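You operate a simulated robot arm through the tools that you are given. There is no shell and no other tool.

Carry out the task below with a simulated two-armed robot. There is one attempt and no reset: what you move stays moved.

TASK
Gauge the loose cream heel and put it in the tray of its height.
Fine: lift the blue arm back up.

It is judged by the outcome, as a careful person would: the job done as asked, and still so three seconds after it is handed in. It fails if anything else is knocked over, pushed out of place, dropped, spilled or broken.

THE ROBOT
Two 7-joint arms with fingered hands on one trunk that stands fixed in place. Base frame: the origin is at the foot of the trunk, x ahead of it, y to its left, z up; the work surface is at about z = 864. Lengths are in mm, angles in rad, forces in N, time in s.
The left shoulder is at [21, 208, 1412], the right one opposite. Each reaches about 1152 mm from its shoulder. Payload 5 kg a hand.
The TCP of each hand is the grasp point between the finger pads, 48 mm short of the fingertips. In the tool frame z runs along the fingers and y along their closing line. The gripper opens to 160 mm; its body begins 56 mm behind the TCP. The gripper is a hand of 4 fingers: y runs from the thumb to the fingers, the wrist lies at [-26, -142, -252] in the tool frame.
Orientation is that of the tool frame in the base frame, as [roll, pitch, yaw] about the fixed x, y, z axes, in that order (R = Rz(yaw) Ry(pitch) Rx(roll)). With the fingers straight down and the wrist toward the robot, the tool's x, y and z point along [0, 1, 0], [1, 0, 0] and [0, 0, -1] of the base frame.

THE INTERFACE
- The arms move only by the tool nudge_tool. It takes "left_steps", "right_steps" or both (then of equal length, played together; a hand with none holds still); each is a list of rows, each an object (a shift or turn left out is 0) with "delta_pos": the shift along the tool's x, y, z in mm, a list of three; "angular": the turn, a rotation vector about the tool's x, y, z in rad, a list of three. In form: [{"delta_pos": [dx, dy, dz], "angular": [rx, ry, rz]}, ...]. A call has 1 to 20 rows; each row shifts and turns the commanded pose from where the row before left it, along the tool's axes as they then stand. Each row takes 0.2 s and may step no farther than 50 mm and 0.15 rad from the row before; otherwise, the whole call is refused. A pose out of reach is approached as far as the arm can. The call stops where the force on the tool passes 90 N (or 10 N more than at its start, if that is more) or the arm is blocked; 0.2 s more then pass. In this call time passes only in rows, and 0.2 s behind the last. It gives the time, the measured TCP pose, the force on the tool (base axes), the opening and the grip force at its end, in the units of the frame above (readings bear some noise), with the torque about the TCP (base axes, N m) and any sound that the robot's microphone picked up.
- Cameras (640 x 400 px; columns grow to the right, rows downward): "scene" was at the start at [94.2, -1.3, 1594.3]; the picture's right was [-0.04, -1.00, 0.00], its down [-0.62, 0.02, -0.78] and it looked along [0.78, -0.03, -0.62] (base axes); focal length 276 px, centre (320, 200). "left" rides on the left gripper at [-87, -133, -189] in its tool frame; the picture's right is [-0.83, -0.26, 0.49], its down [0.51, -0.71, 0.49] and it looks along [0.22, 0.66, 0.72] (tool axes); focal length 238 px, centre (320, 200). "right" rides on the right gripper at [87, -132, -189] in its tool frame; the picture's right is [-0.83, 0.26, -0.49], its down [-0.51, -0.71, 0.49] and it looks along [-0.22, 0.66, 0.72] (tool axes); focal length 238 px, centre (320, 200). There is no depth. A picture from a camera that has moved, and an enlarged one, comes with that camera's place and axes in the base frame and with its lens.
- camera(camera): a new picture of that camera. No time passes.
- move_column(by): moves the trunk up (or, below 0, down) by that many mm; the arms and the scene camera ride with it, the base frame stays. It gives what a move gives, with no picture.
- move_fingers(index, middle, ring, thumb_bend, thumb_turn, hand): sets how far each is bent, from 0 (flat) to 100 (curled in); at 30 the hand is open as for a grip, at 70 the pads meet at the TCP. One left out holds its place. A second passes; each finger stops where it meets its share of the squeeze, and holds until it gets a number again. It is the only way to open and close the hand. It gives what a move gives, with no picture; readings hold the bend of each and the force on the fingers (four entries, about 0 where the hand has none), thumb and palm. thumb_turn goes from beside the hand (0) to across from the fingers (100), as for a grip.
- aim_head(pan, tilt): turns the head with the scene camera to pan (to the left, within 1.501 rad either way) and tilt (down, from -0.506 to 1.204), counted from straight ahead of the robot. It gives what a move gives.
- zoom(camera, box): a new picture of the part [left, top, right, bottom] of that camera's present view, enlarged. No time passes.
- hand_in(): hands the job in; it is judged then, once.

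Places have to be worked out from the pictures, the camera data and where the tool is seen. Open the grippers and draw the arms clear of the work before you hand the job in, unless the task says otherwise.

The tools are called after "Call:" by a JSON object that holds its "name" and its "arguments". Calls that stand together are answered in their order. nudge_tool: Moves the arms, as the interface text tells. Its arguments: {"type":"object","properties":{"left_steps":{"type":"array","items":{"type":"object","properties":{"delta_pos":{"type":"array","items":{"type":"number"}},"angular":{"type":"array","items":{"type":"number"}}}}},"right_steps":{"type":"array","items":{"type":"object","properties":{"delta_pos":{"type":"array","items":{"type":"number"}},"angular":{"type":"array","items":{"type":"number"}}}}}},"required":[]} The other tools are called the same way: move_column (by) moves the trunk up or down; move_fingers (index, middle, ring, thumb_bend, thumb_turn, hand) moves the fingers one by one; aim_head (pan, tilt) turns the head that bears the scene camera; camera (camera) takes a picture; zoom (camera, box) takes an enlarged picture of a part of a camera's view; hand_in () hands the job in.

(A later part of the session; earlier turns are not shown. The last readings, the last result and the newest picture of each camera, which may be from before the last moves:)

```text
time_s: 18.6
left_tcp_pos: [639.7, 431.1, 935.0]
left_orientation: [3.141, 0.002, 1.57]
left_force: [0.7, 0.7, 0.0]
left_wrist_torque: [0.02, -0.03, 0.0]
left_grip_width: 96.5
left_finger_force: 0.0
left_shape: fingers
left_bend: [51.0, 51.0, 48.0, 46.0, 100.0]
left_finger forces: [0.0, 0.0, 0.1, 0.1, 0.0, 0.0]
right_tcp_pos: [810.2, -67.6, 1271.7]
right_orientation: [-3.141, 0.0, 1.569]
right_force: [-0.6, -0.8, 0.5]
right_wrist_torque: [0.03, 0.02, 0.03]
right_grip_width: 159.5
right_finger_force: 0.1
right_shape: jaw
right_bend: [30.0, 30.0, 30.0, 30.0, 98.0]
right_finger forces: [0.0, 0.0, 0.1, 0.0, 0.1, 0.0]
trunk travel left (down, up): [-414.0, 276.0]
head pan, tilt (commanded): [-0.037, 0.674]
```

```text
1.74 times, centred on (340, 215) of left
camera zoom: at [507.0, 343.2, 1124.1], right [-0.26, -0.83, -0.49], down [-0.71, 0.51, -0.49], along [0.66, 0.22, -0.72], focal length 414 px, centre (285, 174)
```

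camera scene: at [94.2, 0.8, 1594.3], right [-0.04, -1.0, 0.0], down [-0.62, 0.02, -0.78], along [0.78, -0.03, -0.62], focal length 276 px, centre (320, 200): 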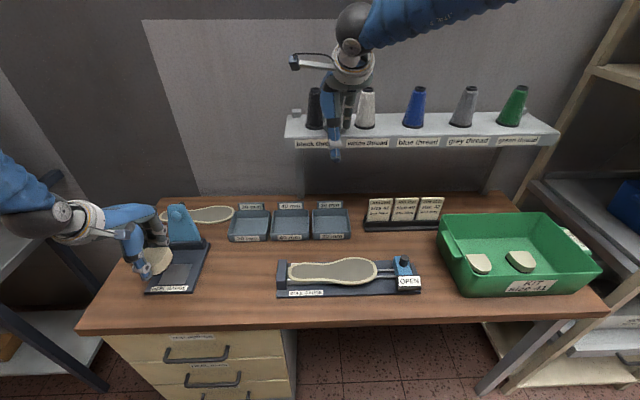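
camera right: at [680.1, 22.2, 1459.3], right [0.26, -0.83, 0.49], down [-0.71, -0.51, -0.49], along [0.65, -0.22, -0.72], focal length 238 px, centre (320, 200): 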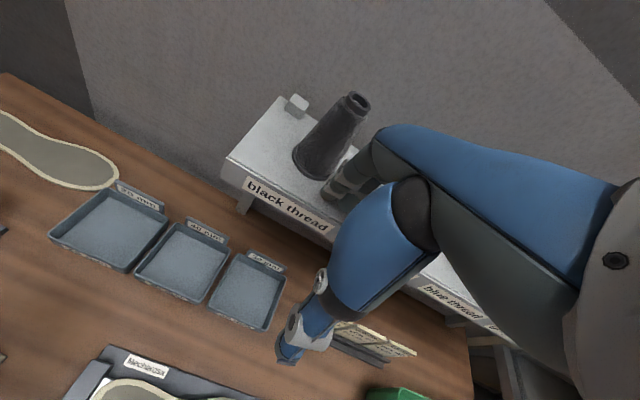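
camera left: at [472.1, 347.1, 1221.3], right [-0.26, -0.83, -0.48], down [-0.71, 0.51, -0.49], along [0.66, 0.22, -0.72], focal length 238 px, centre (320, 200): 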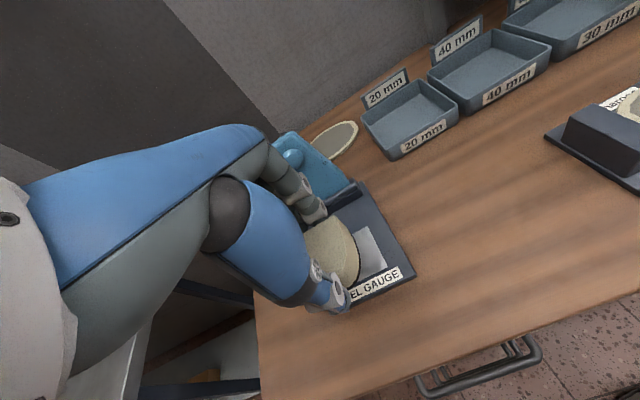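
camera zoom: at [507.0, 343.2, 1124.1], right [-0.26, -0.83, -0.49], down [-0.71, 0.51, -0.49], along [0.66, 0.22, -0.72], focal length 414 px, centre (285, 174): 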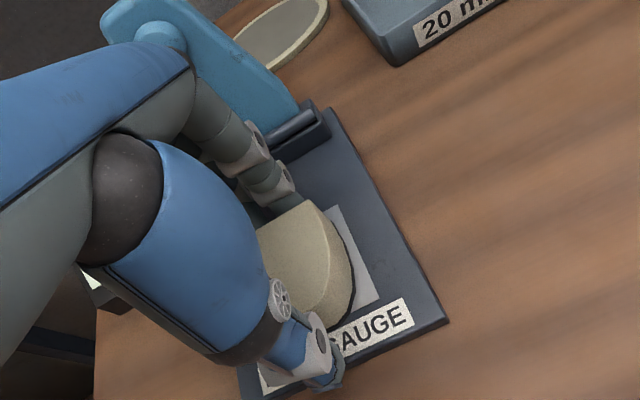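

The heel rests on the pad and the hand is free of it. I'll lift straight up, then back away to see the gauge clearly.

Call:
{"name": "nudge_tool", "arguments": {"left_steps": [{"delta_pos": [0, 0, -10]}, {"delta_pos": [0, 0, -15]}, {"delta_pos": [0, 0, -20]}, {"delta_pos": [0, 0, -25]}, {"delta_pos": [0, -20, -30]}, {"delta_pos": [0, -30, -30]}, {"delta_pos": [0, -40, -30]}, {"delta_pos": [0, -40, -10]}]}}

Call:
{"name": "camera", "arguments": {"camera": "left"}}

Call:
{"name": "zoom", "arguments": {"camera": "scene", "box": [100, 180, 240, 310]}}

```text
time_s: 20.4
left_tcp_pos: [505.7, 432.6, 1106.1]
left_orientation: [-3.141, 0.0, 1.57]
left_force: [-0.2, 0.1, 0.4]
left_wrist_torque: [0.01, -0.01, -0.03]
left_grip_width: 97.0
left_finger_force: 0.0
left_shape: fingers
left_bend: [51.0, 51.0, 48.0, 46.0, 100.0]
left_finger forces: [0.0, 0.0, 0.0, 0.0, 0.0, 0.0]
right_tcp_pos: [809.7, -66.2, 1272.2]
right_orientation: [3.141, 0.0, 1.571]
right_force: [-0.6, 0.5, 0.4]
right_wrist_torque: [-0.05, -0.04, 0.02]
right_grip_width: 159.4
right_finger_force: 0.0
right_shape: jaw
right_bend: [30.0, 30.0, 30.0, 30.0, 98.0]
right_finger forces: [0.0, 0.0, 0.0, 0.0, 0.0, 0.0]
trunk travel left (down, up): [-414.0, 276.0]
head pan, tilt (commanded): [-0.037, 0.674]
```

```text
taken
camera left: at [373.6, 345.4, 1295.8], right [-0.26, -0.83, -0.49], down [-0.71, 0.51, -0.49], along [0.66, 0.22, -0.72], focal length 238 px, centre (320, 200)
```

left: 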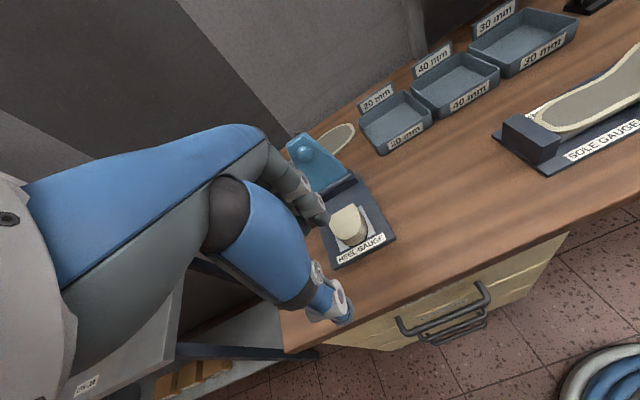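

```text
3.08 times, centred on (170, 245) of scene
camera zoom: at [92.8, -1.0, 1594.4], right [-0.04, -1.0, 0.0], down [-0.62, 0.02, -0.78], along [0.78, -0.03, -0.62], focal length 848 px, centre (782, 62)
```

zoom: 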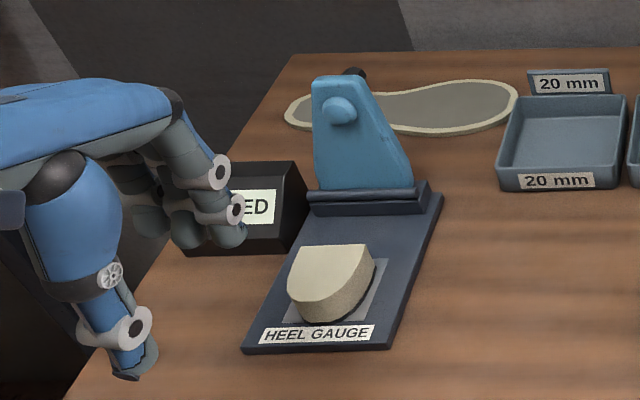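

The heel is centred on the pad. Before working the blue arm I want a side view, so I'll bring the right hand's camera around to look at the gauge from the right, well clear of everything.

Call:
{"name": "nudge_tool", "arguments": {"right_steps": [{"delta_pos": [30, -7, 0]}, {"delta_pos": [30, -7, 10]}, {"delta_pos": [30, -7, 30]}, {"delta_pos": [30, -7, 33]}, {"delta_pos": [31, -7, 35]}, {"delta_pos": [31, -6, 35]}, {"angular": [0, 0, -0.131]}, {"angular": [0, 0, -0.131]}, {"angular": [0, 0, -0.131]}, {"angular": [0, 0, -0.131]}, {"angular": [0, 0, -0.131]}, {"angular": [0, 0, -0.13]}]}}

Call:
{"name": "camera", "arguments": {"camera": "right"}}

Call:
{"name": "camera", "arguments": {"camera": "scene"}}

```text
time_s: 21.2
left_tcp_pos: [507.2, 435.1, 1106.4]
left_orientation: [3.141, 0.001, 1.573]
left_force: [2.4, 0.8, -0.7]
left_wrist_torque: [-0.13, 0.28, -0.02]
left_grip_width: 97.0
left_finger_force: 0.0
left_shape: fingers
left_bend: [51.0, 51.0, 48.0, 46.0, 100.0]
left_finger forces: [0.1, 0.1, 0.0, 0.1, 0.0, 0.0]
right_tcp_pos: [803.4, 17.1, 1261.0]
right_orientation: [3.096, -0.004, 1.557]
right_force: [-9.3, -11.6, 47.7]
right_wrist_torque: [-1.43, -3.9, -1.28]
right_grip_width: 156.8
right_finger_force: 0.1
right_shape: jaw
right_bend: [30.0, 30.0, 30.0, 30.0, 97.0]
right_finger forces: [0.0, 47.7, 0.0, 0.0, 0.0, 0.1]
trunk travel left (down, up): [-414.0, 276.0]
head pan, tilt (commanded): [-0.037, 0.674]
stopped in row 4 (right hand): the force on the tool passed its limit at 101 N (the readings are from after the stop); the commanded pose is now the measured one
```

```text
taken
camera right: at [664.9, 106.6, 1444.7], right [0.23, -0.84, 0.49], down [-0.69, -0.49, -0.52], along [0.68, -0.22, -0.69], focal length 238 px, centre (320, 200)
```

right: 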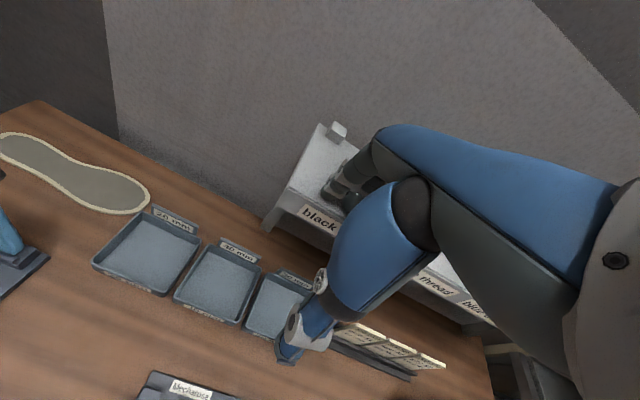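

```text
taken
camera scene: at [92.0, -0.7, 1594.6], right [-0.04, -1.0, 0.0], down [-0.62, 0.02, -0.78], along [0.78, -0.03, -0.62], focal length 276 px, centre (320, 200)
```

scene: 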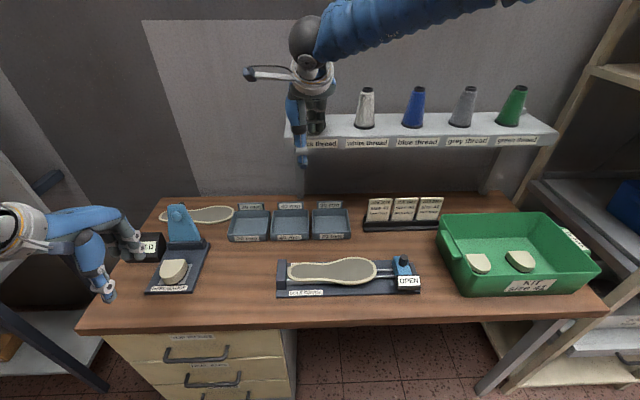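

The right hand touched something near the thread shelf and stopped; I must not disturb it. I'll look closely before moving anything.

Call:
{"name": "zoom", "arguments": {"camera": "scene", "box": [250, 60, 390, 180]}}

Call:
{"name": "zoom", "arguments": {"camera": "right", "box": [250, 100, 450, 260]}}

```text
3.33 times, centred on (320, 120) of scene
camera zoom: at [92.0, -0.7, 1594.6], right [-0.04, -1.0, 0.0], down [-0.62, 0.02, -0.78], along [0.78, -0.03, -0.62], focal length 919 px, centre (320, 467)
```

zoom: 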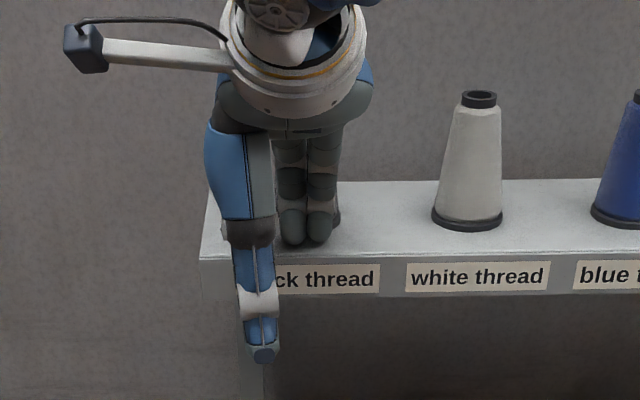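

```text
2.50 times, centred on (350, 180) of right
camera zoom: at [664.9, 106.6, 1444.7], right [0.23, -0.84, 0.49], down [-0.69, -0.49, -0.52], along [0.68, -0.22, -0.69], focal length 596 px, centre (245, 250)
```

zoom: 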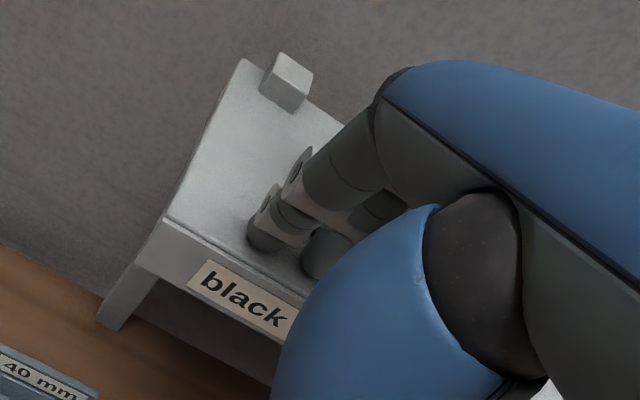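

The right fingertips are resting on the thread shelf (top at about z 1213), and the black spool should be just behind them. I'll lift the right hand gently straight up and check that the spool is still standing.

Call:
{"name": "nudge_tool", "arguments": {"right_steps": [{"delta_pos": [0, 0, -4]}, {"delta_pos": [0, 0, -8]}]}}

Call:
{"name": "zoom", "arguments": {"camera": "scene", "box": [250, 60, 390, 180]}}

Call:
{"name": "zoom", "arguments": {"camera": "right", "box": [250, 100, 450, 260]}}

```text
time_s: 21.8
left_tcp_pos: [505.8, 432.9, 1105.9]
left_orientation: [3.139, 0.0, 1.572]
left_force: [0.0, 0.1, 0.3]
left_wrist_torque: [-0.02, 0.01, -0.02]
left_grip_width: 96.8
left_finger_force: 0.1
left_shape: fingers
left_bend: [51.0, 51.0, 48.0, 46.0, 100.0]
left_finger forces: [0.1, 0.0, 0.0, 0.1, 0.1, 0.0]
right_tcp_pos: [799.7, 16.6, 1265.1]
right_orientation: [3.112, 0.001, 1.559]
right_force: [-1.7, -6.2, 21.0]
right_wrist_torque: [-0.65, -2.13, -0.64]
right_grip_width: 159.7
right_finger_force: 0.1
right_shape: jaw
right_bend: [30.0, 30.0, 30.0, 30.0, 97.0]
right_finger forces: [0.0, 21.9, 0.1, 0.0, 0.0, 0.1]
trunk travel left (down, up): [-414.0, 276.0]
head pan, tilt (commanded): [-0.037, 0.674]
```

```text
3.33 times, centred on (320, 120) of scene
camera zoom: at [92.3, -1.4, 1594.3], right [-0.04, -1.0, 0.0], down [-0.62, 0.02, -0.78], along [0.78, -0.03, -0.62], focal length 919 px, centre (320, 467)
```

zoom: 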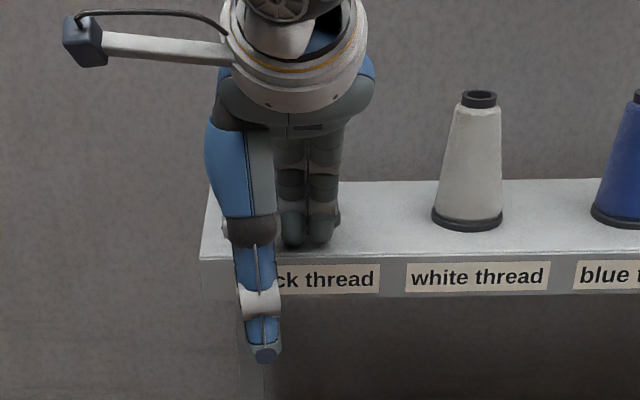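

```text
2.50 times, centred on (350, 180) of right
camera zoom: at [662.8, 105.6, 1448.7], right [0.24, -0.84, 0.49], down [-0.7, -0.5, -0.51], along [0.67, -0.23, -0.7], focal length 596 px, centre (245, 250)
```

zoom: 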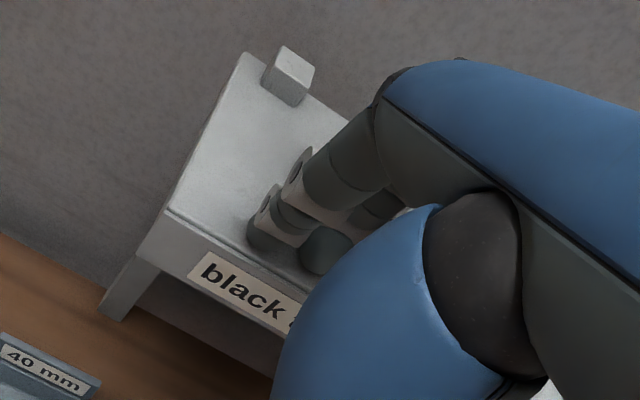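

The upward force halved (48 → 21 N), which fits a fingertip resting on the shelf top. I'll keep lifting in small steps and keep checking.

Call:
{"name": "nudge_tool", "arguments": {"right_steps": [{"delta_pos": [0, 0, -6]}, {"delta_pos": [0, 0, -6]}]}}

Call:
{"name": "zoom", "arguments": {"camera": "scene", "box": [250, 60, 390, 180]}}

Call:
{"name": "zoom", "arguments": {"camera": "right", "box": [250, 100, 450, 260]}}

```text
time_s: 22.4
left_tcp_pos: [507.5, 434.5, 1104.3]
left_orientation: [-3.141, 0.001, 1.569]
left_force: [-0.6, -0.6, 0.8]
left_wrist_torque: [0.01, -0.04, 0.04]
left_grip_width: 96.9
left_finger_force: 0.1
left_shape: fingers
left_bend: [51.0, 51.0, 48.0, 46.0, 100.0]
left_finger forces: [0.1, 0.0, 0.1, 0.0, 0.0, 0.0]
right_tcp_pos: [798.5, 18.0, 1272.3]
right_orientation: [3.116, -0.003, 1.561]
right_force: [-0.3, -0.5, 0.3]
right_wrist_torque: [0.02, -0.05, -0.03]
right_grip_width: 159.8
right_finger_force: 0.1
right_shape: jaw
right_bend: [30.0, 30.0, 30.0, 30.0, 97.0]
right_finger forces: [0.0, 0.0, 0.0, 0.1, 0.0, 0.0]
trunk travel left (down, up): [-414.0, 276.0]
head pan, tilt (commanded): [-0.037, 0.674]
```

```text
3.33 times, centred on (320, 120) of scene
camera zoom: at [93.5, -1.1, 1594.2], right [-0.04, -1.0, 0.0], down [-0.62, 0.02, -0.78], along [0.78, -0.03, -0.62], focal length 919 px, centre (320, 467)
```

zoom: 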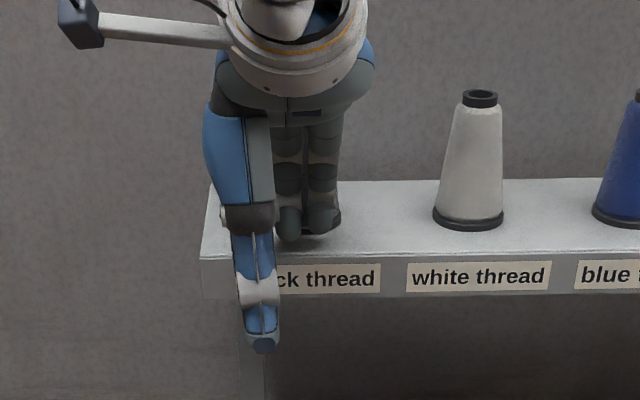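

```text
2.50 times, centred on (350, 180) of right
camera zoom: at [662.6, 106.6, 1458.1], right [0.24, -0.84, 0.49], down [-0.7, -0.5, -0.51], along [0.67, -0.22, -0.71], focal length 596 px, centre (245, 250)
```

zoom: 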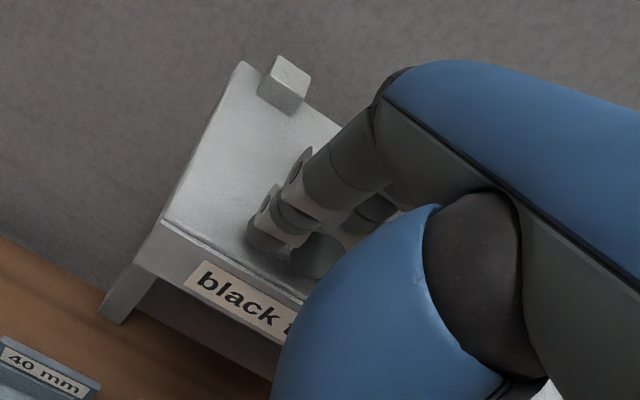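

The contact is gone, and the dark base of the black spool is still visible behind the fingertips. I'll draw the right hand back toward the robot with a slight rise, level it, and check the spool.

Call:
{"name": "nudge_tool", "arguments": {"right_steps": [{"delta_pos": [0, -5, -5]}, {"delta_pos": [0, -15, -5], "angular": [0.0256, 0, 0]}, {"delta_pos": [0, -25, -4]}, {"delta_pos": [0, -25, -4]}, {"delta_pos": [0, -25, -4]}, {"delta_pos": [0, -25, 0]}]}}

Call:
{"name": "zoom", "arguments": {"camera": "scene", "box": [250, 60, 390, 180]}}

Call:
{"name": "camera", "arguments": {"camera": "right"}}

```text
time_s: 23.8
left_tcp_pos: [506.8, 434.7, 1105.2]
left_orientation: [-3.141, -0.001, 1.57]
left_force: [-0.6, -0.2, 0.3]
left_wrist_torque: [-0.02, -0.03, 0.01]
left_grip_width: 97.0
left_finger_force: 0.1
left_shape: fingers
left_bend: [51.0, 51.0, 48.0, 46.0, 100.0]
left_finger forces: [0.1, 0.0, 0.0, 0.0, 0.1, 0.0]
right_tcp_pos: [677.7, 19.4, 1296.9]
right_orientation: [3.138, -0.003, 1.562]
right_force: [-0.6, -0.9, 1.2]
right_wrist_torque: [0.02, -0.06, -0.02]
right_grip_width: 160.0
right_finger_force: 0.0
right_shape: jaw
right_bend: [30.0, 30.0, 30.0, 30.0, 97.0]
right_finger forces: [0.0, 0.0, 0.0, 0.0, 0.1, 0.0]
trunk travel left (down, up): [-414.0, 276.0]
head pan, tilt (commanded): [-0.037, 0.674]
```

```text
3.33 times, centred on (320, 120) of scene
camera zoom: at [93.0, -1.2, 1594.4], right [-0.04, -1.0, 0.0], down [-0.62, 0.02, -0.78], along [0.78, -0.03, -0.62], focal length 919 px, centre (320, 467)
```

zoom: 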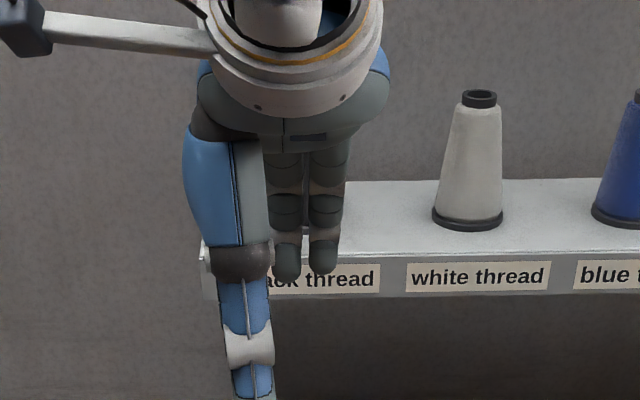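

```text
taken
camera right: at [545.9, 108.6, 1484.2], right [0.25, -0.84, 0.49], down [-0.71, -0.5, -0.49], along [0.66, -0.22, -0.72], focal length 238 px, centre (320, 200)
```

right: 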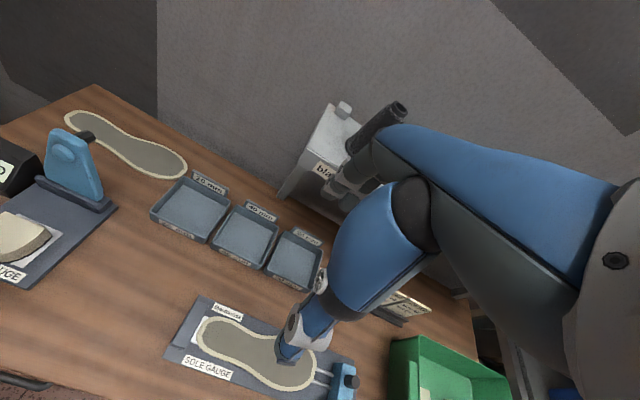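

The black spool seems to be standing in the right view. I'll move the right hand left and turn it toward the gauge at this safe height, which should reveal the spool to the scene camera.

Call:
{"name": "nudge_tool", "arguments": {"right_steps": [{"delta_pos": [30, 0, 0]}, {"delta_pos": [30, 0, 0]}, {"delta_pos": [30, 0, 0]}, {"angular": [0, 0, -0.131]}, {"angular": [0, 0, -0.131]}, {"angular": [0, 0, -0.131]}, {"angular": [0, 0, -0.131]}, {"angular": [0, 0, -0.131]}, {"angular": [0, 0, -0.131]}]}}

Call:
{"name": "camera", "arguments": {"camera": "scene"}}

Call:
{"name": "zoom", "arguments": {"camera": "scene", "box": [250, 60, 390, 180]}}

Call:
{"name": "camera", "arguments": {"camera": "right"}}

```text
time_s: 25.8
left_tcp_pos: [507.1, 433.6, 1105.5]
left_orientation: [-3.141, 0.0, 1.57]
left_force: [0.6, -0.5, 0.4]
left_wrist_torque: [0.02, 0.01, -0.01]
left_grip_width: 96.8
left_finger_force: 0.0
left_shape: fingers
left_bend: [51.0, 51.0, 48.0, 46.0, 100.0]
left_finger forces: [0.1, 0.1, 0.0, 0.0, 0.0, 0.0]
right_tcp_pos: [680.7, 108.3, 1296.0]
right_orientation: [3.139, 0.0, 2.347]
right_force: [1.3, -0.1, 0.5]
right_wrist_torque: [0.02, 0.03, 0.04]
right_grip_width: 160.0
right_finger_force: 0.0
right_shape: jaw
right_bend: [30.0, 30.0, 30.0, 30.0, 97.0]
right_finger forces: [0.0, 0.0, 0.0, 0.1, 0.0, 0.0]
trunk travel left (down, up): [-414.0, 276.0]
head pan, tilt (commanded): [-0.037, 0.674]
```

```text
taken
camera scene: at [94.9, -2.1, 1594.3], right [-0.04, -1.0, 0.0], down [-0.62, 0.02, -0.78], along [0.78, -0.03, -0.63], focal length 276 px, centre (320, 200)
```

scene: 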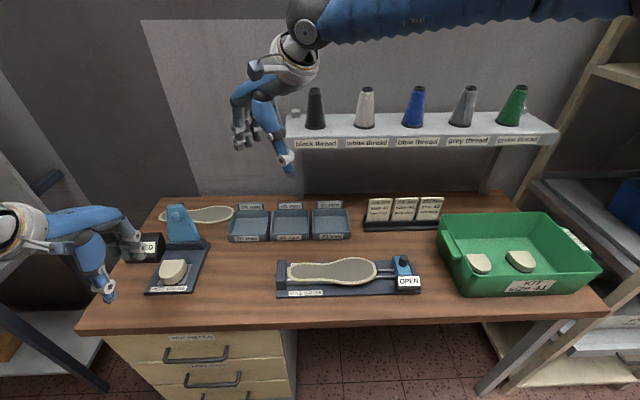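

```text
3.33 times, centred on (320, 120) of scene
camera zoom: at [94.9, -2.1, 1594.3], right [-0.04, -1.0, 0.0], down [-0.62, 0.02, -0.78], along [0.78, -0.03, -0.63], focal length 919 px, centre (320, 467)
```

zoom: 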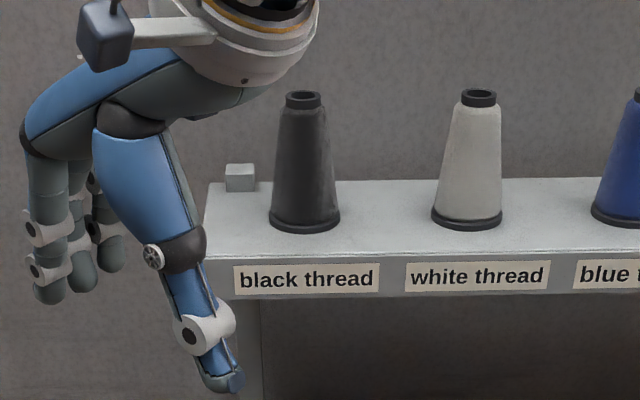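

```text
taken
camera right: at [525.7, 77.2, 1483.6], right [0.77, -0.41, 0.49], down [-0.15, -0.86, -0.49], along [0.62, 0.31, -0.72], focal length 238 px, centre (320, 200)
```

right: 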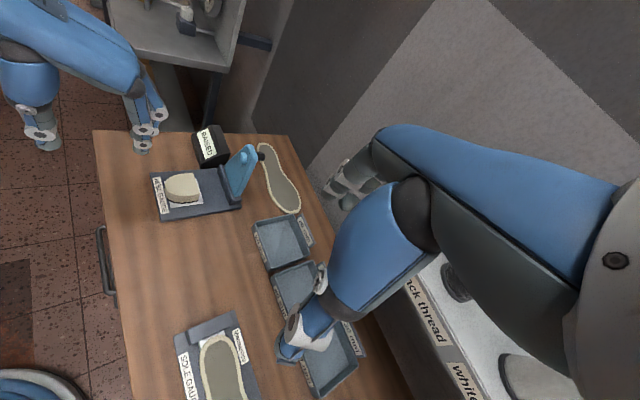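

The black spool is upright and centred on its label, so no harm was done. The right camera now has a side view of the gauge; I'll zoom in on it.

Call:
{"name": "zoom", "arguments": {"camera": "right", "box": [140, 110, 300, 240]}}

Call:
{"name": "zoom", "arguments": {"camera": "left", "box": [270, 100, 430, 280]}}

```text
3.08 times, centred on (220, 175) of right
camera zoom: at [525.7, 77.2, 1483.6], right [0.77, -0.41, 0.49], down [-0.15, -0.86, -0.49], along [0.62, 0.31, -0.72], focal length 733 px, centre (628, 277)
```

zoom: 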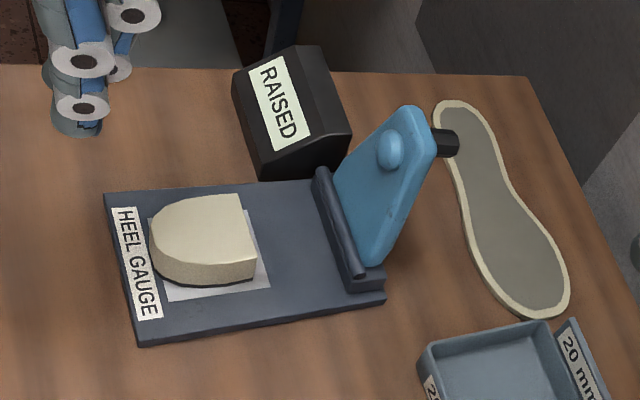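

```text
2.22 times, centred on (350, 190) of left
camera zoom: at [375.5, 344.8, 1295.1], right [-0.26, -0.83, -0.49], down [-0.71, 0.51, -0.49], along [0.66, 0.22, -0.72], focal length 530 px, centre (253, 222)
```

zoom: 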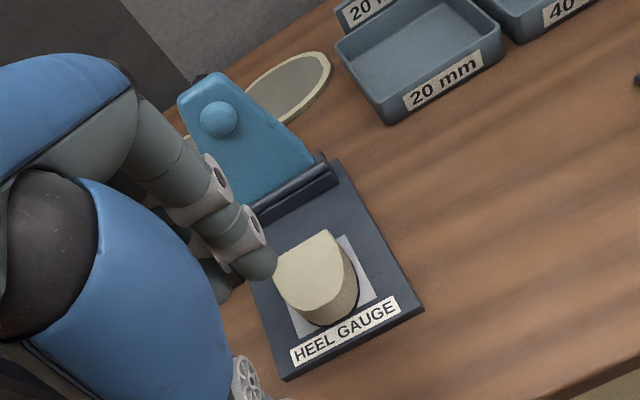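

The side view shows the arm leaning back about 15° with its knob end near (815, 431, 1016) and top near z 1034. My plan is to cage the arm with the fingers behind the knob and the thumb in front, ease it forward and follow it down. First I'll set the hand opening and move over the arm at a safe height.

Call:
{"name": "move_fingers", "arguments": {"hand": "left", "index": 45, "middle": 45, "ring": 45, "thumb_bend": 45}}

Call:
{"name": "nudge_tool", "arguments": {"left_steps": [{"delta_pos": [0, 0, -30]}, {"delta_pos": [0, 0, -30]}, {"delta_pos": [0, 30, 0]}, {"delta_pos": [0, 30, 0]}, {"delta_pos": [0, 30, 0]}, {"delta_pos": [0, 30, 0]}, {"delta_pos": [0, 30, 0]}, {"delta_pos": [0, 30, 0]}, {"delta_pos": [0, 30, 0]}, {"delta_pos": [0, 30, 0]}, {"delta_pos": [0, 30, 0]}]}}

Call:
{"name": "camera", "arguments": {"camera": "right"}}

Call:
{"name": "zoom", "arguments": {"camera": "right", "box": [140, 80, 320, 240]}}

Call:
{"name": "zoom", "arguments": {"camera": "scene", "box": [100, 130, 260, 300]}}

```text
time_s: 26.8
left_tcp_pos: [507.3, 433.1, 1104.6]
left_orientation: [-3.14, 0.0, 1.571]
left_force: [0.1, 0.6, 0.4]
left_wrist_torque: [0.02, 0.05, -0.02]
left_grip_width: 110.5
left_finger_force: 0.1
left_shape: fingers
left_bend: [45.0, 45.0, 45.0, 45.0, 99.0]
left_finger forces: [0.1, 0.1, 0.0, 0.1, 0.0, 0.0]
right_tcp_pos: [680.1, 108.2, 1296.7]
right_orientation: [3.138, 0.0, 2.348]
right_force: [-0.3, 0.2, -0.9]
right_wrist_torque: [0.0, 0.02, -0.02]
right_grip_width: 159.7
right_finger_force: 0.0
right_shape: jaw
right_bend: [30.0, 30.0, 30.0, 30.0, 97.0]
right_finger forces: [0.0, 0.0, 0.0, 0.0, 0.1, 0.1]
trunk travel left (down, up): [-414.0, 276.0]
head pan, tilt (commanded): [-0.037, 0.674]
```

```text
time_s: 29.2
left_tcp_pos: [778.5, 433.7, 1162.8]
left_orientation: [-3.139, 0.001, 1.571]
left_force: [-0.4, 0.1, 0.1]
left_wrist_torque: [0.01, 0.04, -0.05]
left_grip_width: 110.9
left_finger_force: 0.1
left_shape: fingers
left_bend: [45.0, 45.0, 45.0, 45.0, 99.0]
left_finger forces: [0.0, 0.1, 0.0, 0.1, 0.0, 0.1]
right_tcp_pos: [681.5, 109.4, 1295.3]
right_orientation: [3.14, -0.001, 2.346]
right_force: [0.5, 0.1, -0.2]
right_wrist_torque: [0.0, 0.09, -0.01]
right_grip_width: 159.6
right_finger_force: 0.0
right_shape: jaw
right_bend: [30.0, 30.0, 30.0, 30.0, 97.0]
right_finger forces: [0.1, 0.0, 0.0, 0.1, 0.1, 0.0]
trunk travel left (down, up): [-414.0, 276.0]
head pan, tilt (commanded): [-0.037, 0.674]
```

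```text
taken
camera right: at [526.6, 78.6, 1483.2], right [0.77, -0.41, 0.49], down [-0.15, -0.86, -0.49], along [0.62, 0.3, -0.72], focal length 238 px, centre (320, 200)
```

right: 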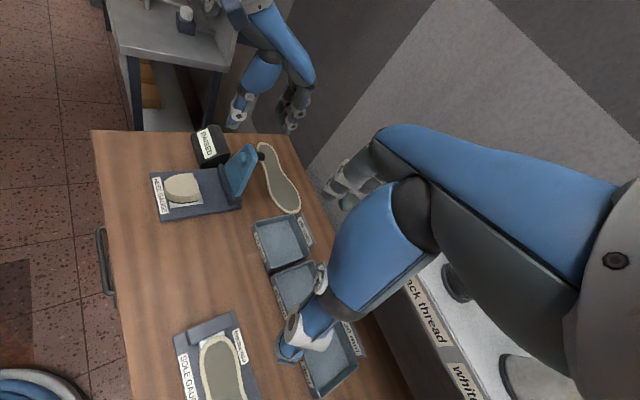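

```text
2.50 times, centred on (230, 160) of right
camera zoom: at [526.6, 78.6, 1483.2], right [0.77, -0.41, 0.49], down [-0.15, -0.86, -0.49], along [0.62, 0.3, -0.72], focal length 596 px, centre (545, 300)
```

zoom: 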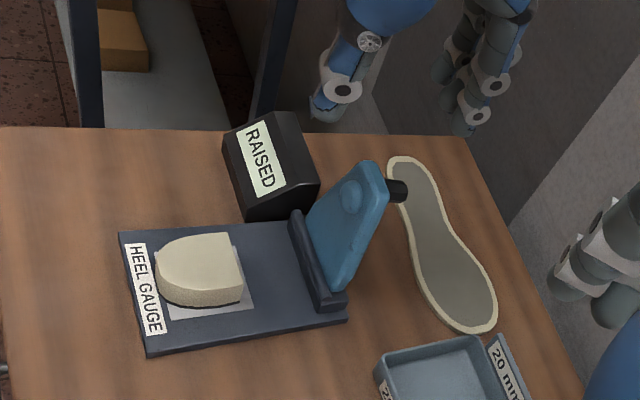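

```text
2.35 times, centred on (180, 215) of scene
camera zoom: at [95.9, -1.1, 1594.2], right [-0.04, -1.0, 0.0], down [-0.63, 0.02, -0.78], along [0.78, -0.03, -0.63], focal length 649 px, centre (649, 165)
```

zoom: 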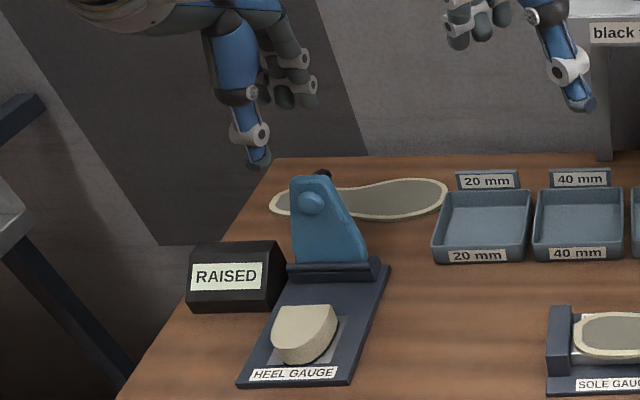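

The hand is lined up above the arm with the fingers behind and the thumb in front. I'll descend most of the way and check from the side camera.

Call:
{"name": "nudge_tool", "arguments": {"left_steps": [{"delta_pos": [-1, 1, 20]}, {"delta_pos": [0, 0, 20]}, {"delta_pos": [0, 0, 15]}, {"delta_pos": [0, 0, 15]}]}}

Call:
{"name": "zoom", "arguments": {"camera": "right", "box": [170, 70, 310, 220]}}

Call:
{"name": "zoom", "arguments": {"camera": "scene", "box": [110, 150, 240, 300]}}

Call:
{"name": "camera", "arguments": {"camera": "left"}}

```text
time_s: 30.2
left_tcp_pos: [778.0, 433.1, 1094.8]
left_orientation: [-3.14, 0.001, 1.572]
left_force: [0.7, 0.0, 0.1]
left_wrist_torque: [-0.03, 0.07, -0.03]
left_grip_width: 110.7
left_finger_force: 0.1
left_shape: fingers
left_bend: [45.0, 45.0, 45.0, 45.0, 99.0]
left_finger forces: [0.0, 0.0, 0.1, 0.0, 0.1, 0.0]
right_tcp_pos: [680.5, 109.4, 1294.8]
right_orientation: [3.14, 0.001, 2.346]
right_force: [-0.2, 0.6, -0.6]
right_wrist_torque: [-0.04, 0.03, 0.01]
right_grip_width: 159.8
right_finger_force: 0.0
right_shape: jaw
right_bend: [30.0, 30.0, 30.0, 30.0, 97.0]
right_finger forces: [0.1, 0.0, 0.0, 0.0, 0.0, 0.0]
trunk travel left (down, up): [-414.0, 276.0]
head pan, tilt (commanded): [-0.037, 0.674]
```

```text
2.67 times, centred on (240, 145) of right
camera zoom: at [526.1, 78.9, 1483.5], right [0.77, -0.41, 0.49], down [-0.15, -0.86, -0.49], along [0.62, 0.3, -0.72], focal length 636 px, centre (533, 347)
```

zoom: 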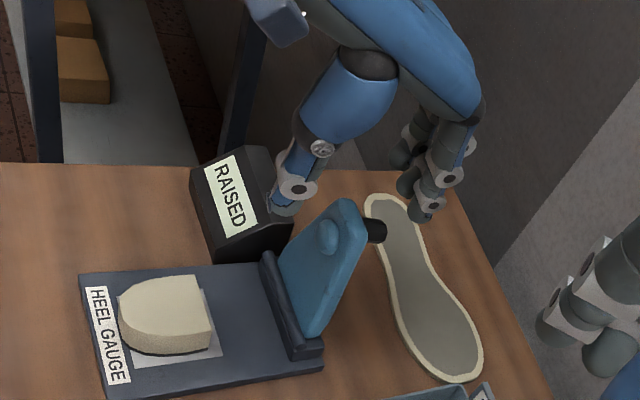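

```text
2.67 times, centred on (175, 225) of scene
camera zoom: at [95.5, -0.7, 1594.2], right [-0.04, -1.0, 0.0], down [-0.63, 0.02, -0.78], along [0.78, -0.03, -0.63], focal length 735 px, centre (707, 133)
```

zoom: 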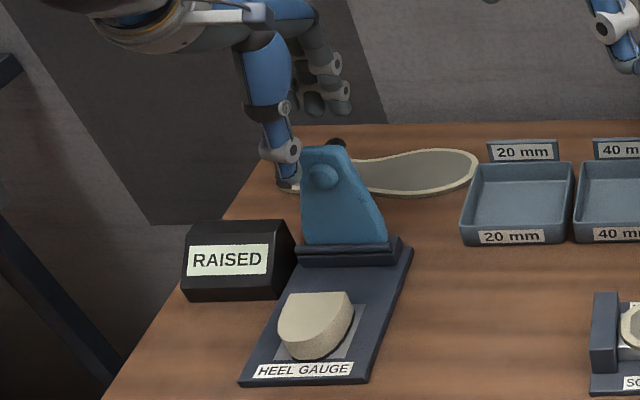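

```text
taken
camera left: at [647.4, 344.8, 1284.5], right [-0.26, -0.83, -0.49], down [-0.71, 0.51, -0.49], along [0.66, 0.22, -0.72], focal length 238 px, centre (320, 200)
```

left: 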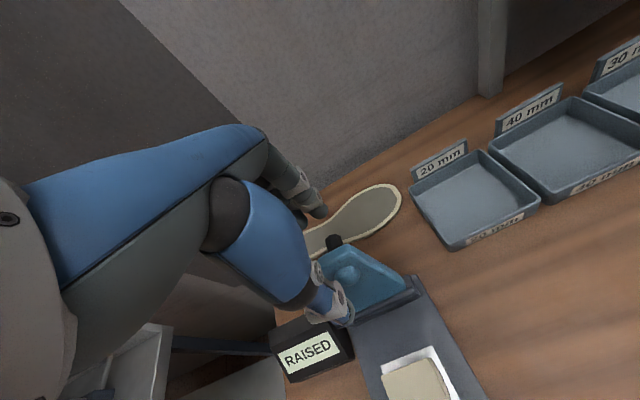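

Clearances look right: thumb about 30 mm in front of the ball, index finger in line with the knob from behind. I'll descend the last 40 mm.

Call:
{"name": "nudge_tool", "arguments": {"left_steps": [{"delta_pos": [3, 1, 14]}, {"delta_pos": [0, 0, 14]}, {"delta_pos": [0, 0, 12]}]}}

Call:
{"name": "zoom", "arguments": {"camera": "right", "box": [170, 70, 310, 220]}}

Call:
{"name": "zoom", "arguments": {"camera": "left", "box": [240, 150, 440, 350]}}

```text
time_s: 31.0
left_tcp_pos: [779.8, 435.0, 1055.1]
left_orientation: [3.14, 0.001, 1.571]
left_force: [-0.1, 0.4, 0.4]
left_wrist_torque: [-0.01, -0.01, -0.01]
left_grip_width: 110.7
left_finger_force: 0.0
left_shape: fingers
left_bend: [45.0, 45.0, 45.0, 45.0, 99.0]
left_finger forces: [0.1, 0.0, 0.0, 0.0, 0.0, 0.0]
right_tcp_pos: [680.4, 109.0, 1296.0]
right_orientation: [3.138, 0.001, 2.347]
right_force: [-0.6, -0.1, -0.5]
right_wrist_torque: [0.0, 0.02, 0.01]
right_grip_width: 159.7
right_finger_force: 0.0
right_shape: jaw
right_bend: [30.0, 30.0, 30.0, 30.0, 97.0]
right_finger forces: [0.1, 0.0, 0.1, 0.0, 0.1, 0.0]
trunk travel left (down, up): [-414.0, 276.0]
head pan, tilt (commanded): [-0.037, 0.674]
```

```text
2.67 times, centred on (240, 145) of right
camera zoom: at [525.1, 78.5, 1484.0], right [0.77, -0.42, 0.49], down [-0.15, -0.86, -0.49], along [0.62, 0.3, -0.72], focal length 636 px, centre (533, 347)
```

zoom: 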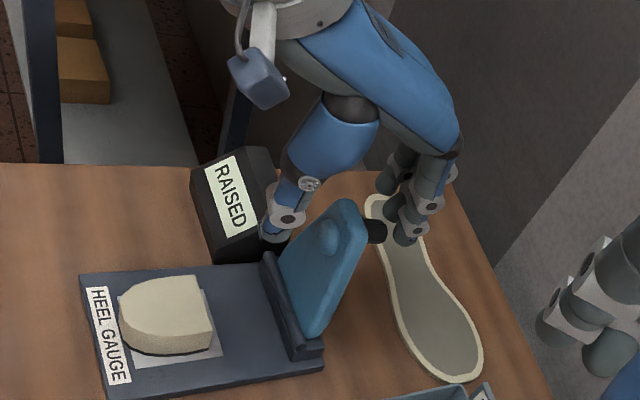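

```text
2.00 times, centred on (340, 250) of left
camera zoom: at [647.0, 347.5, 1244.3], right [-0.26, -0.83, -0.49], down [-0.71, 0.51, -0.49], along [0.66, 0.22, -0.72], focal length 477 px, centre (280, 100)
```

zoom: 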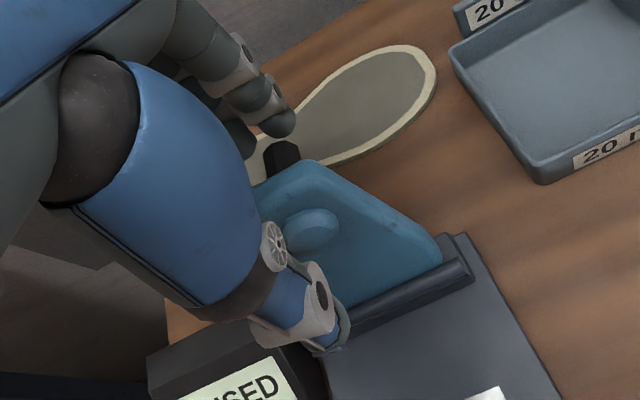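

The index fingertip is right behind the knob end and the thumb is in front. Now I'll ease the hand toward the robot to push the knob forward, a bit at a time.

Call:
{"name": "nudge_tool", "arguments": {"left_steps": [{"delta_pos": [0, -5, 0]}, {"delta_pos": [0, -5, 0]}, {"delta_pos": [0, -5, 0]}, {"delta_pos": [0, -5, 0]}]}}

Call:
{"name": "zoom", "arguments": {"camera": "right", "box": [170, 70, 310, 220]}}

```text
time_s: 32.0
left_tcp_pos: [760.3, 437.0, 1054.3]
left_orientation: [3.142, 0.0, 1.571]
left_force: [0.6, 0.2, 0.2]
left_wrist_torque: [0.0, -0.05, 0.0]
left_grip_width: 111.2
left_finger_force: 0.5
left_shape: fingers
left_bend: [45.0, 45.0, 45.0, 45.0, 99.0]
left_finger forces: [0.3, 0.1, 0.0, 0.0, 0.0, 0.0]
right_tcp_pos: [679.3, 108.8, 1296.1]
right_orientation: [3.138, 0.0, 2.348]
right_force: [0.7, 0.1, 1.0]
right_wrist_torque: [-0.02, -0.02, 0.02]
right_grip_width: 159.8
right_finger_force: 0.0
right_shape: jaw
right_bend: [30.0, 30.0, 30.0, 30.0, 97.0]
right_finger forces: [0.0, 0.1, 0.0, 0.0, 0.0, 0.0]
trunk travel left (down, up): [-414.0, 276.0]
head pan, tilt (commanded): [-0.037, 0.674]
```

```text
2.67 times, centred on (240, 145) of right
camera zoom: at [524.8, 78.4, 1484.1], right [0.77, -0.42, 0.49], down [-0.15, -0.86, -0.49], along [0.62, 0.3, -0.72], focal length 636 px, centre (533, 347)
```

zoom: 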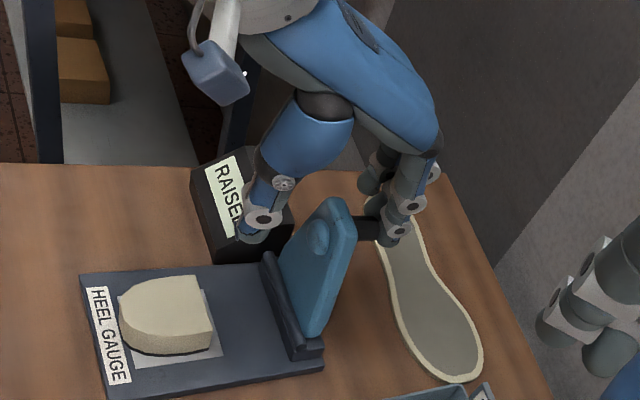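

The arm is tipping forward with the knob against the finger (0.3 N). Continuing slowly.

Call:
{"name": "nudge_tool", "arguments": {"left_steps": [{"delta_pos": [0, -4, 0]}, {"delta_pos": [0, -4, 0]}, {"delta_pos": [0, -4, 0]}]}}

Call:
{"name": "zoom", "arguments": {"camera": "right", "box": [170, 70, 310, 220]}}

Call:
{"name": "zoom", "arguments": {"camera": "left", "box": [240, 150, 440, 350]}}

```text
time_s: 32.8
left_tcp_pos: [747.6, 434.7, 1055.0]
left_orientation: [3.141, 0.001, 1.571]
left_force: [0.3, -0.1, 0.5]
left_wrist_torque: [-0.04, -0.04, -0.01]
left_grip_width: 111.4
left_finger_force: 0.2
left_shape: fingers
left_bend: [45.0, 45.0, 45.0, 45.0, 99.0]
left_finger forces: [0.6, 0.0, 0.0, 0.0, 0.0, 0.0]
right_tcp_pos: [678.9, 108.5, 1297.0]
right_orientation: [3.138, 0.003, 2.346]
right_force: [0.3, -1.0, 0.2]
right_wrist_torque: [-0.03, 0.0, -0.02]
right_grip_width: 160.1
right_finger_force: 0.0
right_shape: jaw
right_bend: [30.0, 30.0, 30.0, 30.0, 97.0]
right_finger forces: [0.1, 0.0, 0.0, 0.0, 0.0, 0.0]
trunk travel left (down, up): [-414.0, 276.0]
head pan, tilt (commanded): [-0.037, 0.674]
```

```text
2.67 times, centred on (240, 145) of right
camera zoom: at [524.8, 78.3, 1484.1], right [0.77, -0.42, 0.49], down [-0.15, -0.86, -0.49], along [0.62, 0.3, -0.72], focal length 636 px, centre (533, 347)
```

zoom: 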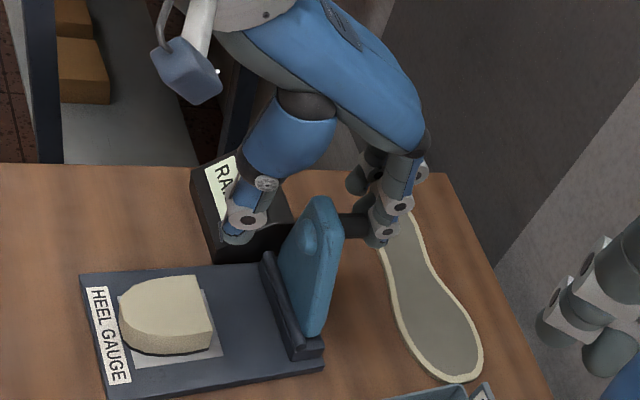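

```text
2.00 times, centred on (340, 250) of left
camera zoom: at [614.7, 347.3, 1244.3], right [-0.26, -0.83, -0.49], down [-0.71, 0.51, -0.49], along [0.66, 0.22, -0.72], focal length 477 px, centre (280, 100)
```

zoom: 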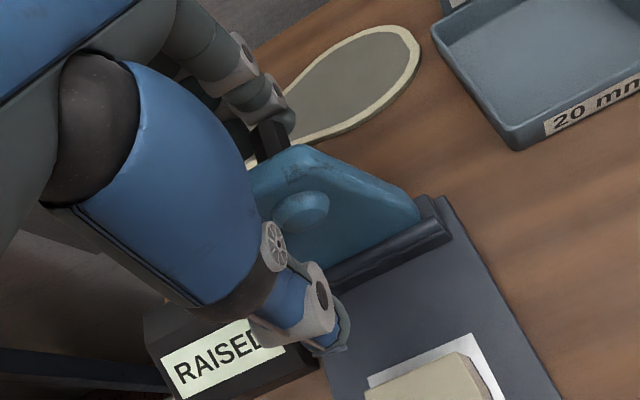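

The arm is now about vertical with the finger still lightly in contact. I'll bring the thumb closer in front so the arm can't fall far when it passes over centre.

Call:
{"name": "move_fingers", "arguments": {"hand": "left", "thumb_bend": 53}}

Call:
{"name": "nudge_tool", "arguments": {"left_steps": [{"delta_pos": [0, -3, 0]}, {"delta_pos": [0, -3, 0]}, {"delta_pos": [0, -3, 0]}]}}

Call:
{"name": "zoom", "arguments": {"camera": "right", "box": [170, 70, 310, 220]}}

Call:
{"name": "zoom", "arguments": {"camera": "left", "box": [240, 150, 440, 350]}}

```text
time_s: 33.8
left_tcp_pos: [747.1, 436.0, 1054.3]
left_orientation: [3.141, 0.0, 1.571]
left_force: [0.3, -0.7, 0.6]
left_wrist_torque: [-0.02, -0.01, -0.01]
left_grip_width: 95.4
left_finger_force: 0.3
left_shape: fingers
left_bend: [45.0, 45.0, 45.0, 53.0, 100.0]
left_finger forces: [0.4, 0.0, 0.0, 0.0, 0.0, 0.0]
right_tcp_pos: [679.7, 109.7, 1296.7]
right_orientation: [3.138, 0.0, 2.347]
right_force: [0.2, 0.9, -0.2]
right_wrist_torque: [-0.03, -0.03, -0.01]
right_grip_width: 159.9
right_finger_force: 0.0
right_shape: jaw
right_bend: [30.0, 30.0, 30.0, 30.0, 97.0]
right_finger forces: [0.0, 0.0, 0.1, 0.0, 0.0, 0.0]
trunk travel left (down, up): [-414.0, 276.0]
head pan, tilt (commanded): [-0.037, 0.674]
```

```text
time_s: 34.6
left_tcp_pos: [738.4, 434.4, 1054.5]
left_orientation: [-3.141, -0.001, 1.571]
left_force: [-0.3, 0.6, 1.1]
left_wrist_torque: [0.01, -0.01, 0.04]
left_grip_width: 95.4
left_finger_force: 0.0
left_shape: fingers
left_bend: [45.0, 45.0, 45.0, 53.0, 100.0]
left_finger forces: [0.2, 0.0, 0.0, 0.0, 0.0, 0.0]
right_tcp_pos: [679.9, 107.8, 1297.0]
right_orientation: [3.139, 0.001, 2.346]
right_force: [-0.6, -0.7, 0.4]
right_wrist_torque: [0.01, 0.01, -0.01]
right_grip_width: 160.0
right_finger_force: 0.0
right_shape: jaw
right_bend: [30.0, 30.0, 30.0, 30.0, 97.0]
right_finger forces: [0.0, 0.0, 0.0, 0.0, 0.0, 0.0]
trunk travel left (down, up): [-414.0, 276.0]
head pan, tilt (commanded): [-0.037, 0.674]
```

```text
2.67 times, centred on (240, 145) of right
camera zoom: at [524.9, 78.4, 1484.0], right [0.77, -0.42, 0.49], down [-0.15, -0.86, -0.49], along [0.62, 0.3, -0.72], focal length 636 px, centre (533, 347)
```

zoom: 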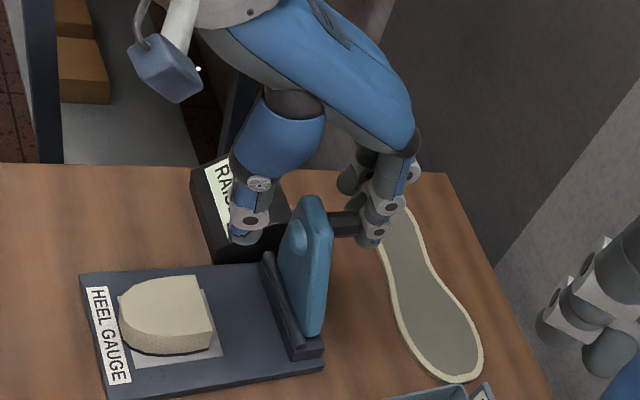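

```text
2.00 times, centred on (340, 250) of left
camera zoom: at [605.9, 347.1, 1244.6], right [-0.26, -0.83, -0.49], down [-0.71, 0.51, -0.49], along [0.66, 0.22, -0.72], focal length 477 px, centre (280, 100)
```

zoom: 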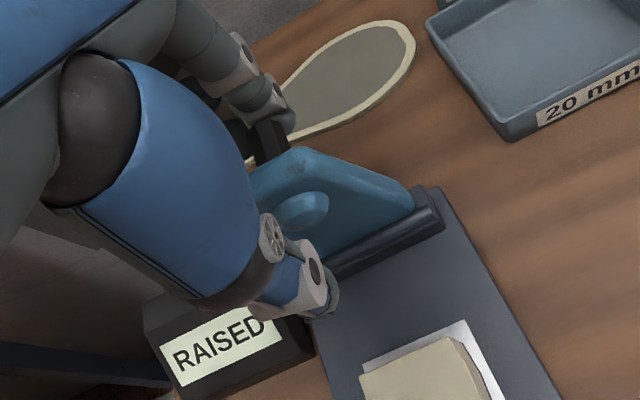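

The arm is near vertical, the thumb just ahead of the ball. I continue in small steps.

Call:
{"name": "nudge_tool", "arguments": {"left_steps": [{"delta_pos": [0, -4, 0]}, {"delta_pos": [0, -4, 0]}]}}

Call:
{"name": "zoom", "arguments": {"camera": "right", "box": [170, 70, 310, 220]}}

Call:
{"name": "nudge_tool", "arguments": {"left_steps": [{"delta_pos": [0, -4, 0]}, {"delta_pos": [0, -4, 0]}]}}

Call:
{"name": "zoom", "arguments": {"camera": "right", "box": [170, 70, 310, 220]}}

```text
time_s: 35.2
left_tcp_pos: [730.4, 434.7, 1055.8]
left_orientation: [-3.141, 0.001, 1.571]
left_force: [-0.3, 0.4, -0.5]
left_wrist_torque: [0.0, -0.03, 0.0]
left_grip_width: 95.2
left_finger_force: 0.0
left_shape: fingers
left_bend: [45.0, 45.0, 45.0, 53.0, 100.0]
left_finger forces: [0.0, 0.1, 0.0, 0.0, 0.1, 0.0]
right_tcp_pos: [679.9, 108.2, 1296.5]
right_orientation: [3.14, 0.002, 2.348]
right_force: [-0.8, -0.1, 0.4]
right_wrist_torque: [0.03, 0.07, 0.02]
right_grip_width: 160.3
right_finger_force: 0.0
right_shape: jaw
right_bend: [30.0, 30.0, 30.0, 30.0, 97.0]
right_finger forces: [0.0, 0.1, 0.0, 0.0, 0.0, 0.0]
trunk travel left (down, up): [-414.0, 276.0]
head pan, tilt (commanded): [-0.037, 0.674]
```

```text
2.67 times, centred on (240, 145) of right
camera zoom: at [524.9, 78.4, 1484.1], right [0.77, -0.42, 0.49], down [-0.15, -0.86, -0.49], along [0.62, 0.3, -0.72], focal length 636 px, centre (533, 347)
```

zoom: 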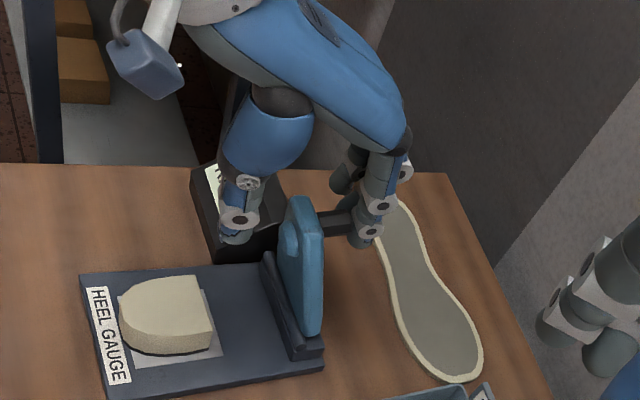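

```text
time_s: 35.8
left_tcp_pos: [722.8, 435.0, 1055.2]
left_orientation: [-3.141, 0.0, 1.572]
left_force: [-0.2, 0.0, -0.7]
left_wrist_torque: [-0.01, -0.03, 0.0]
left_grip_width: 95.5
left_finger_force: 0.1
left_shape: fingers
left_bend: [45.0, 45.0, 45.0, 53.0, 100.0]
left_finger forces: [0.1, 0.0, 0.1, 0.1, 0.1, 0.1]
right_tcp_pos: [679.4, 107.7, 1297.2]
right_orientation: [3.138, 0.0, 2.347]
right_force: [0.8, -0.1, -0.2]
right_wrist_torque: [-0.02, 0.01, 0.0]
right_grip_width: 160.2
right_finger_force: 0.1
right_shape: jaw
right_bend: [30.0, 30.0, 30.0, 30.0, 97.0]
right_finger forces: [0.0, 0.0, 0.0, 0.1, 0.0, 0.0]
trunk travel left (down, up): [-414.0, 276.0]
head pan, tilt (commanded): [-0.037, 0.674]
```

```text
2.67 times, centred on (240, 145) of right
camera zoom: at [525.0, 78.4, 1484.0], right [0.77, -0.42, 0.49], down [-0.15, -0.86, -0.49], along [0.62, 0.3, -0.72], focal length 636 px, centre (533, 347)
```

zoom: 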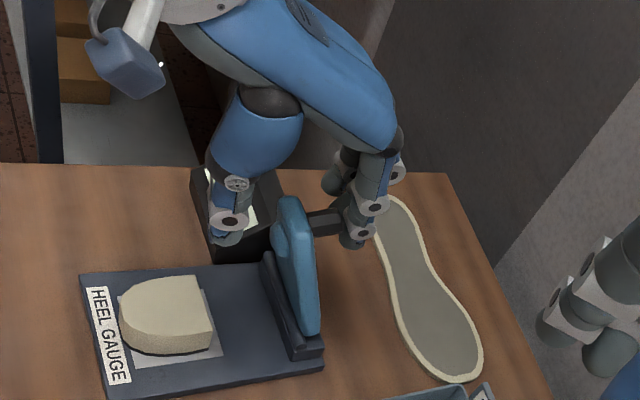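

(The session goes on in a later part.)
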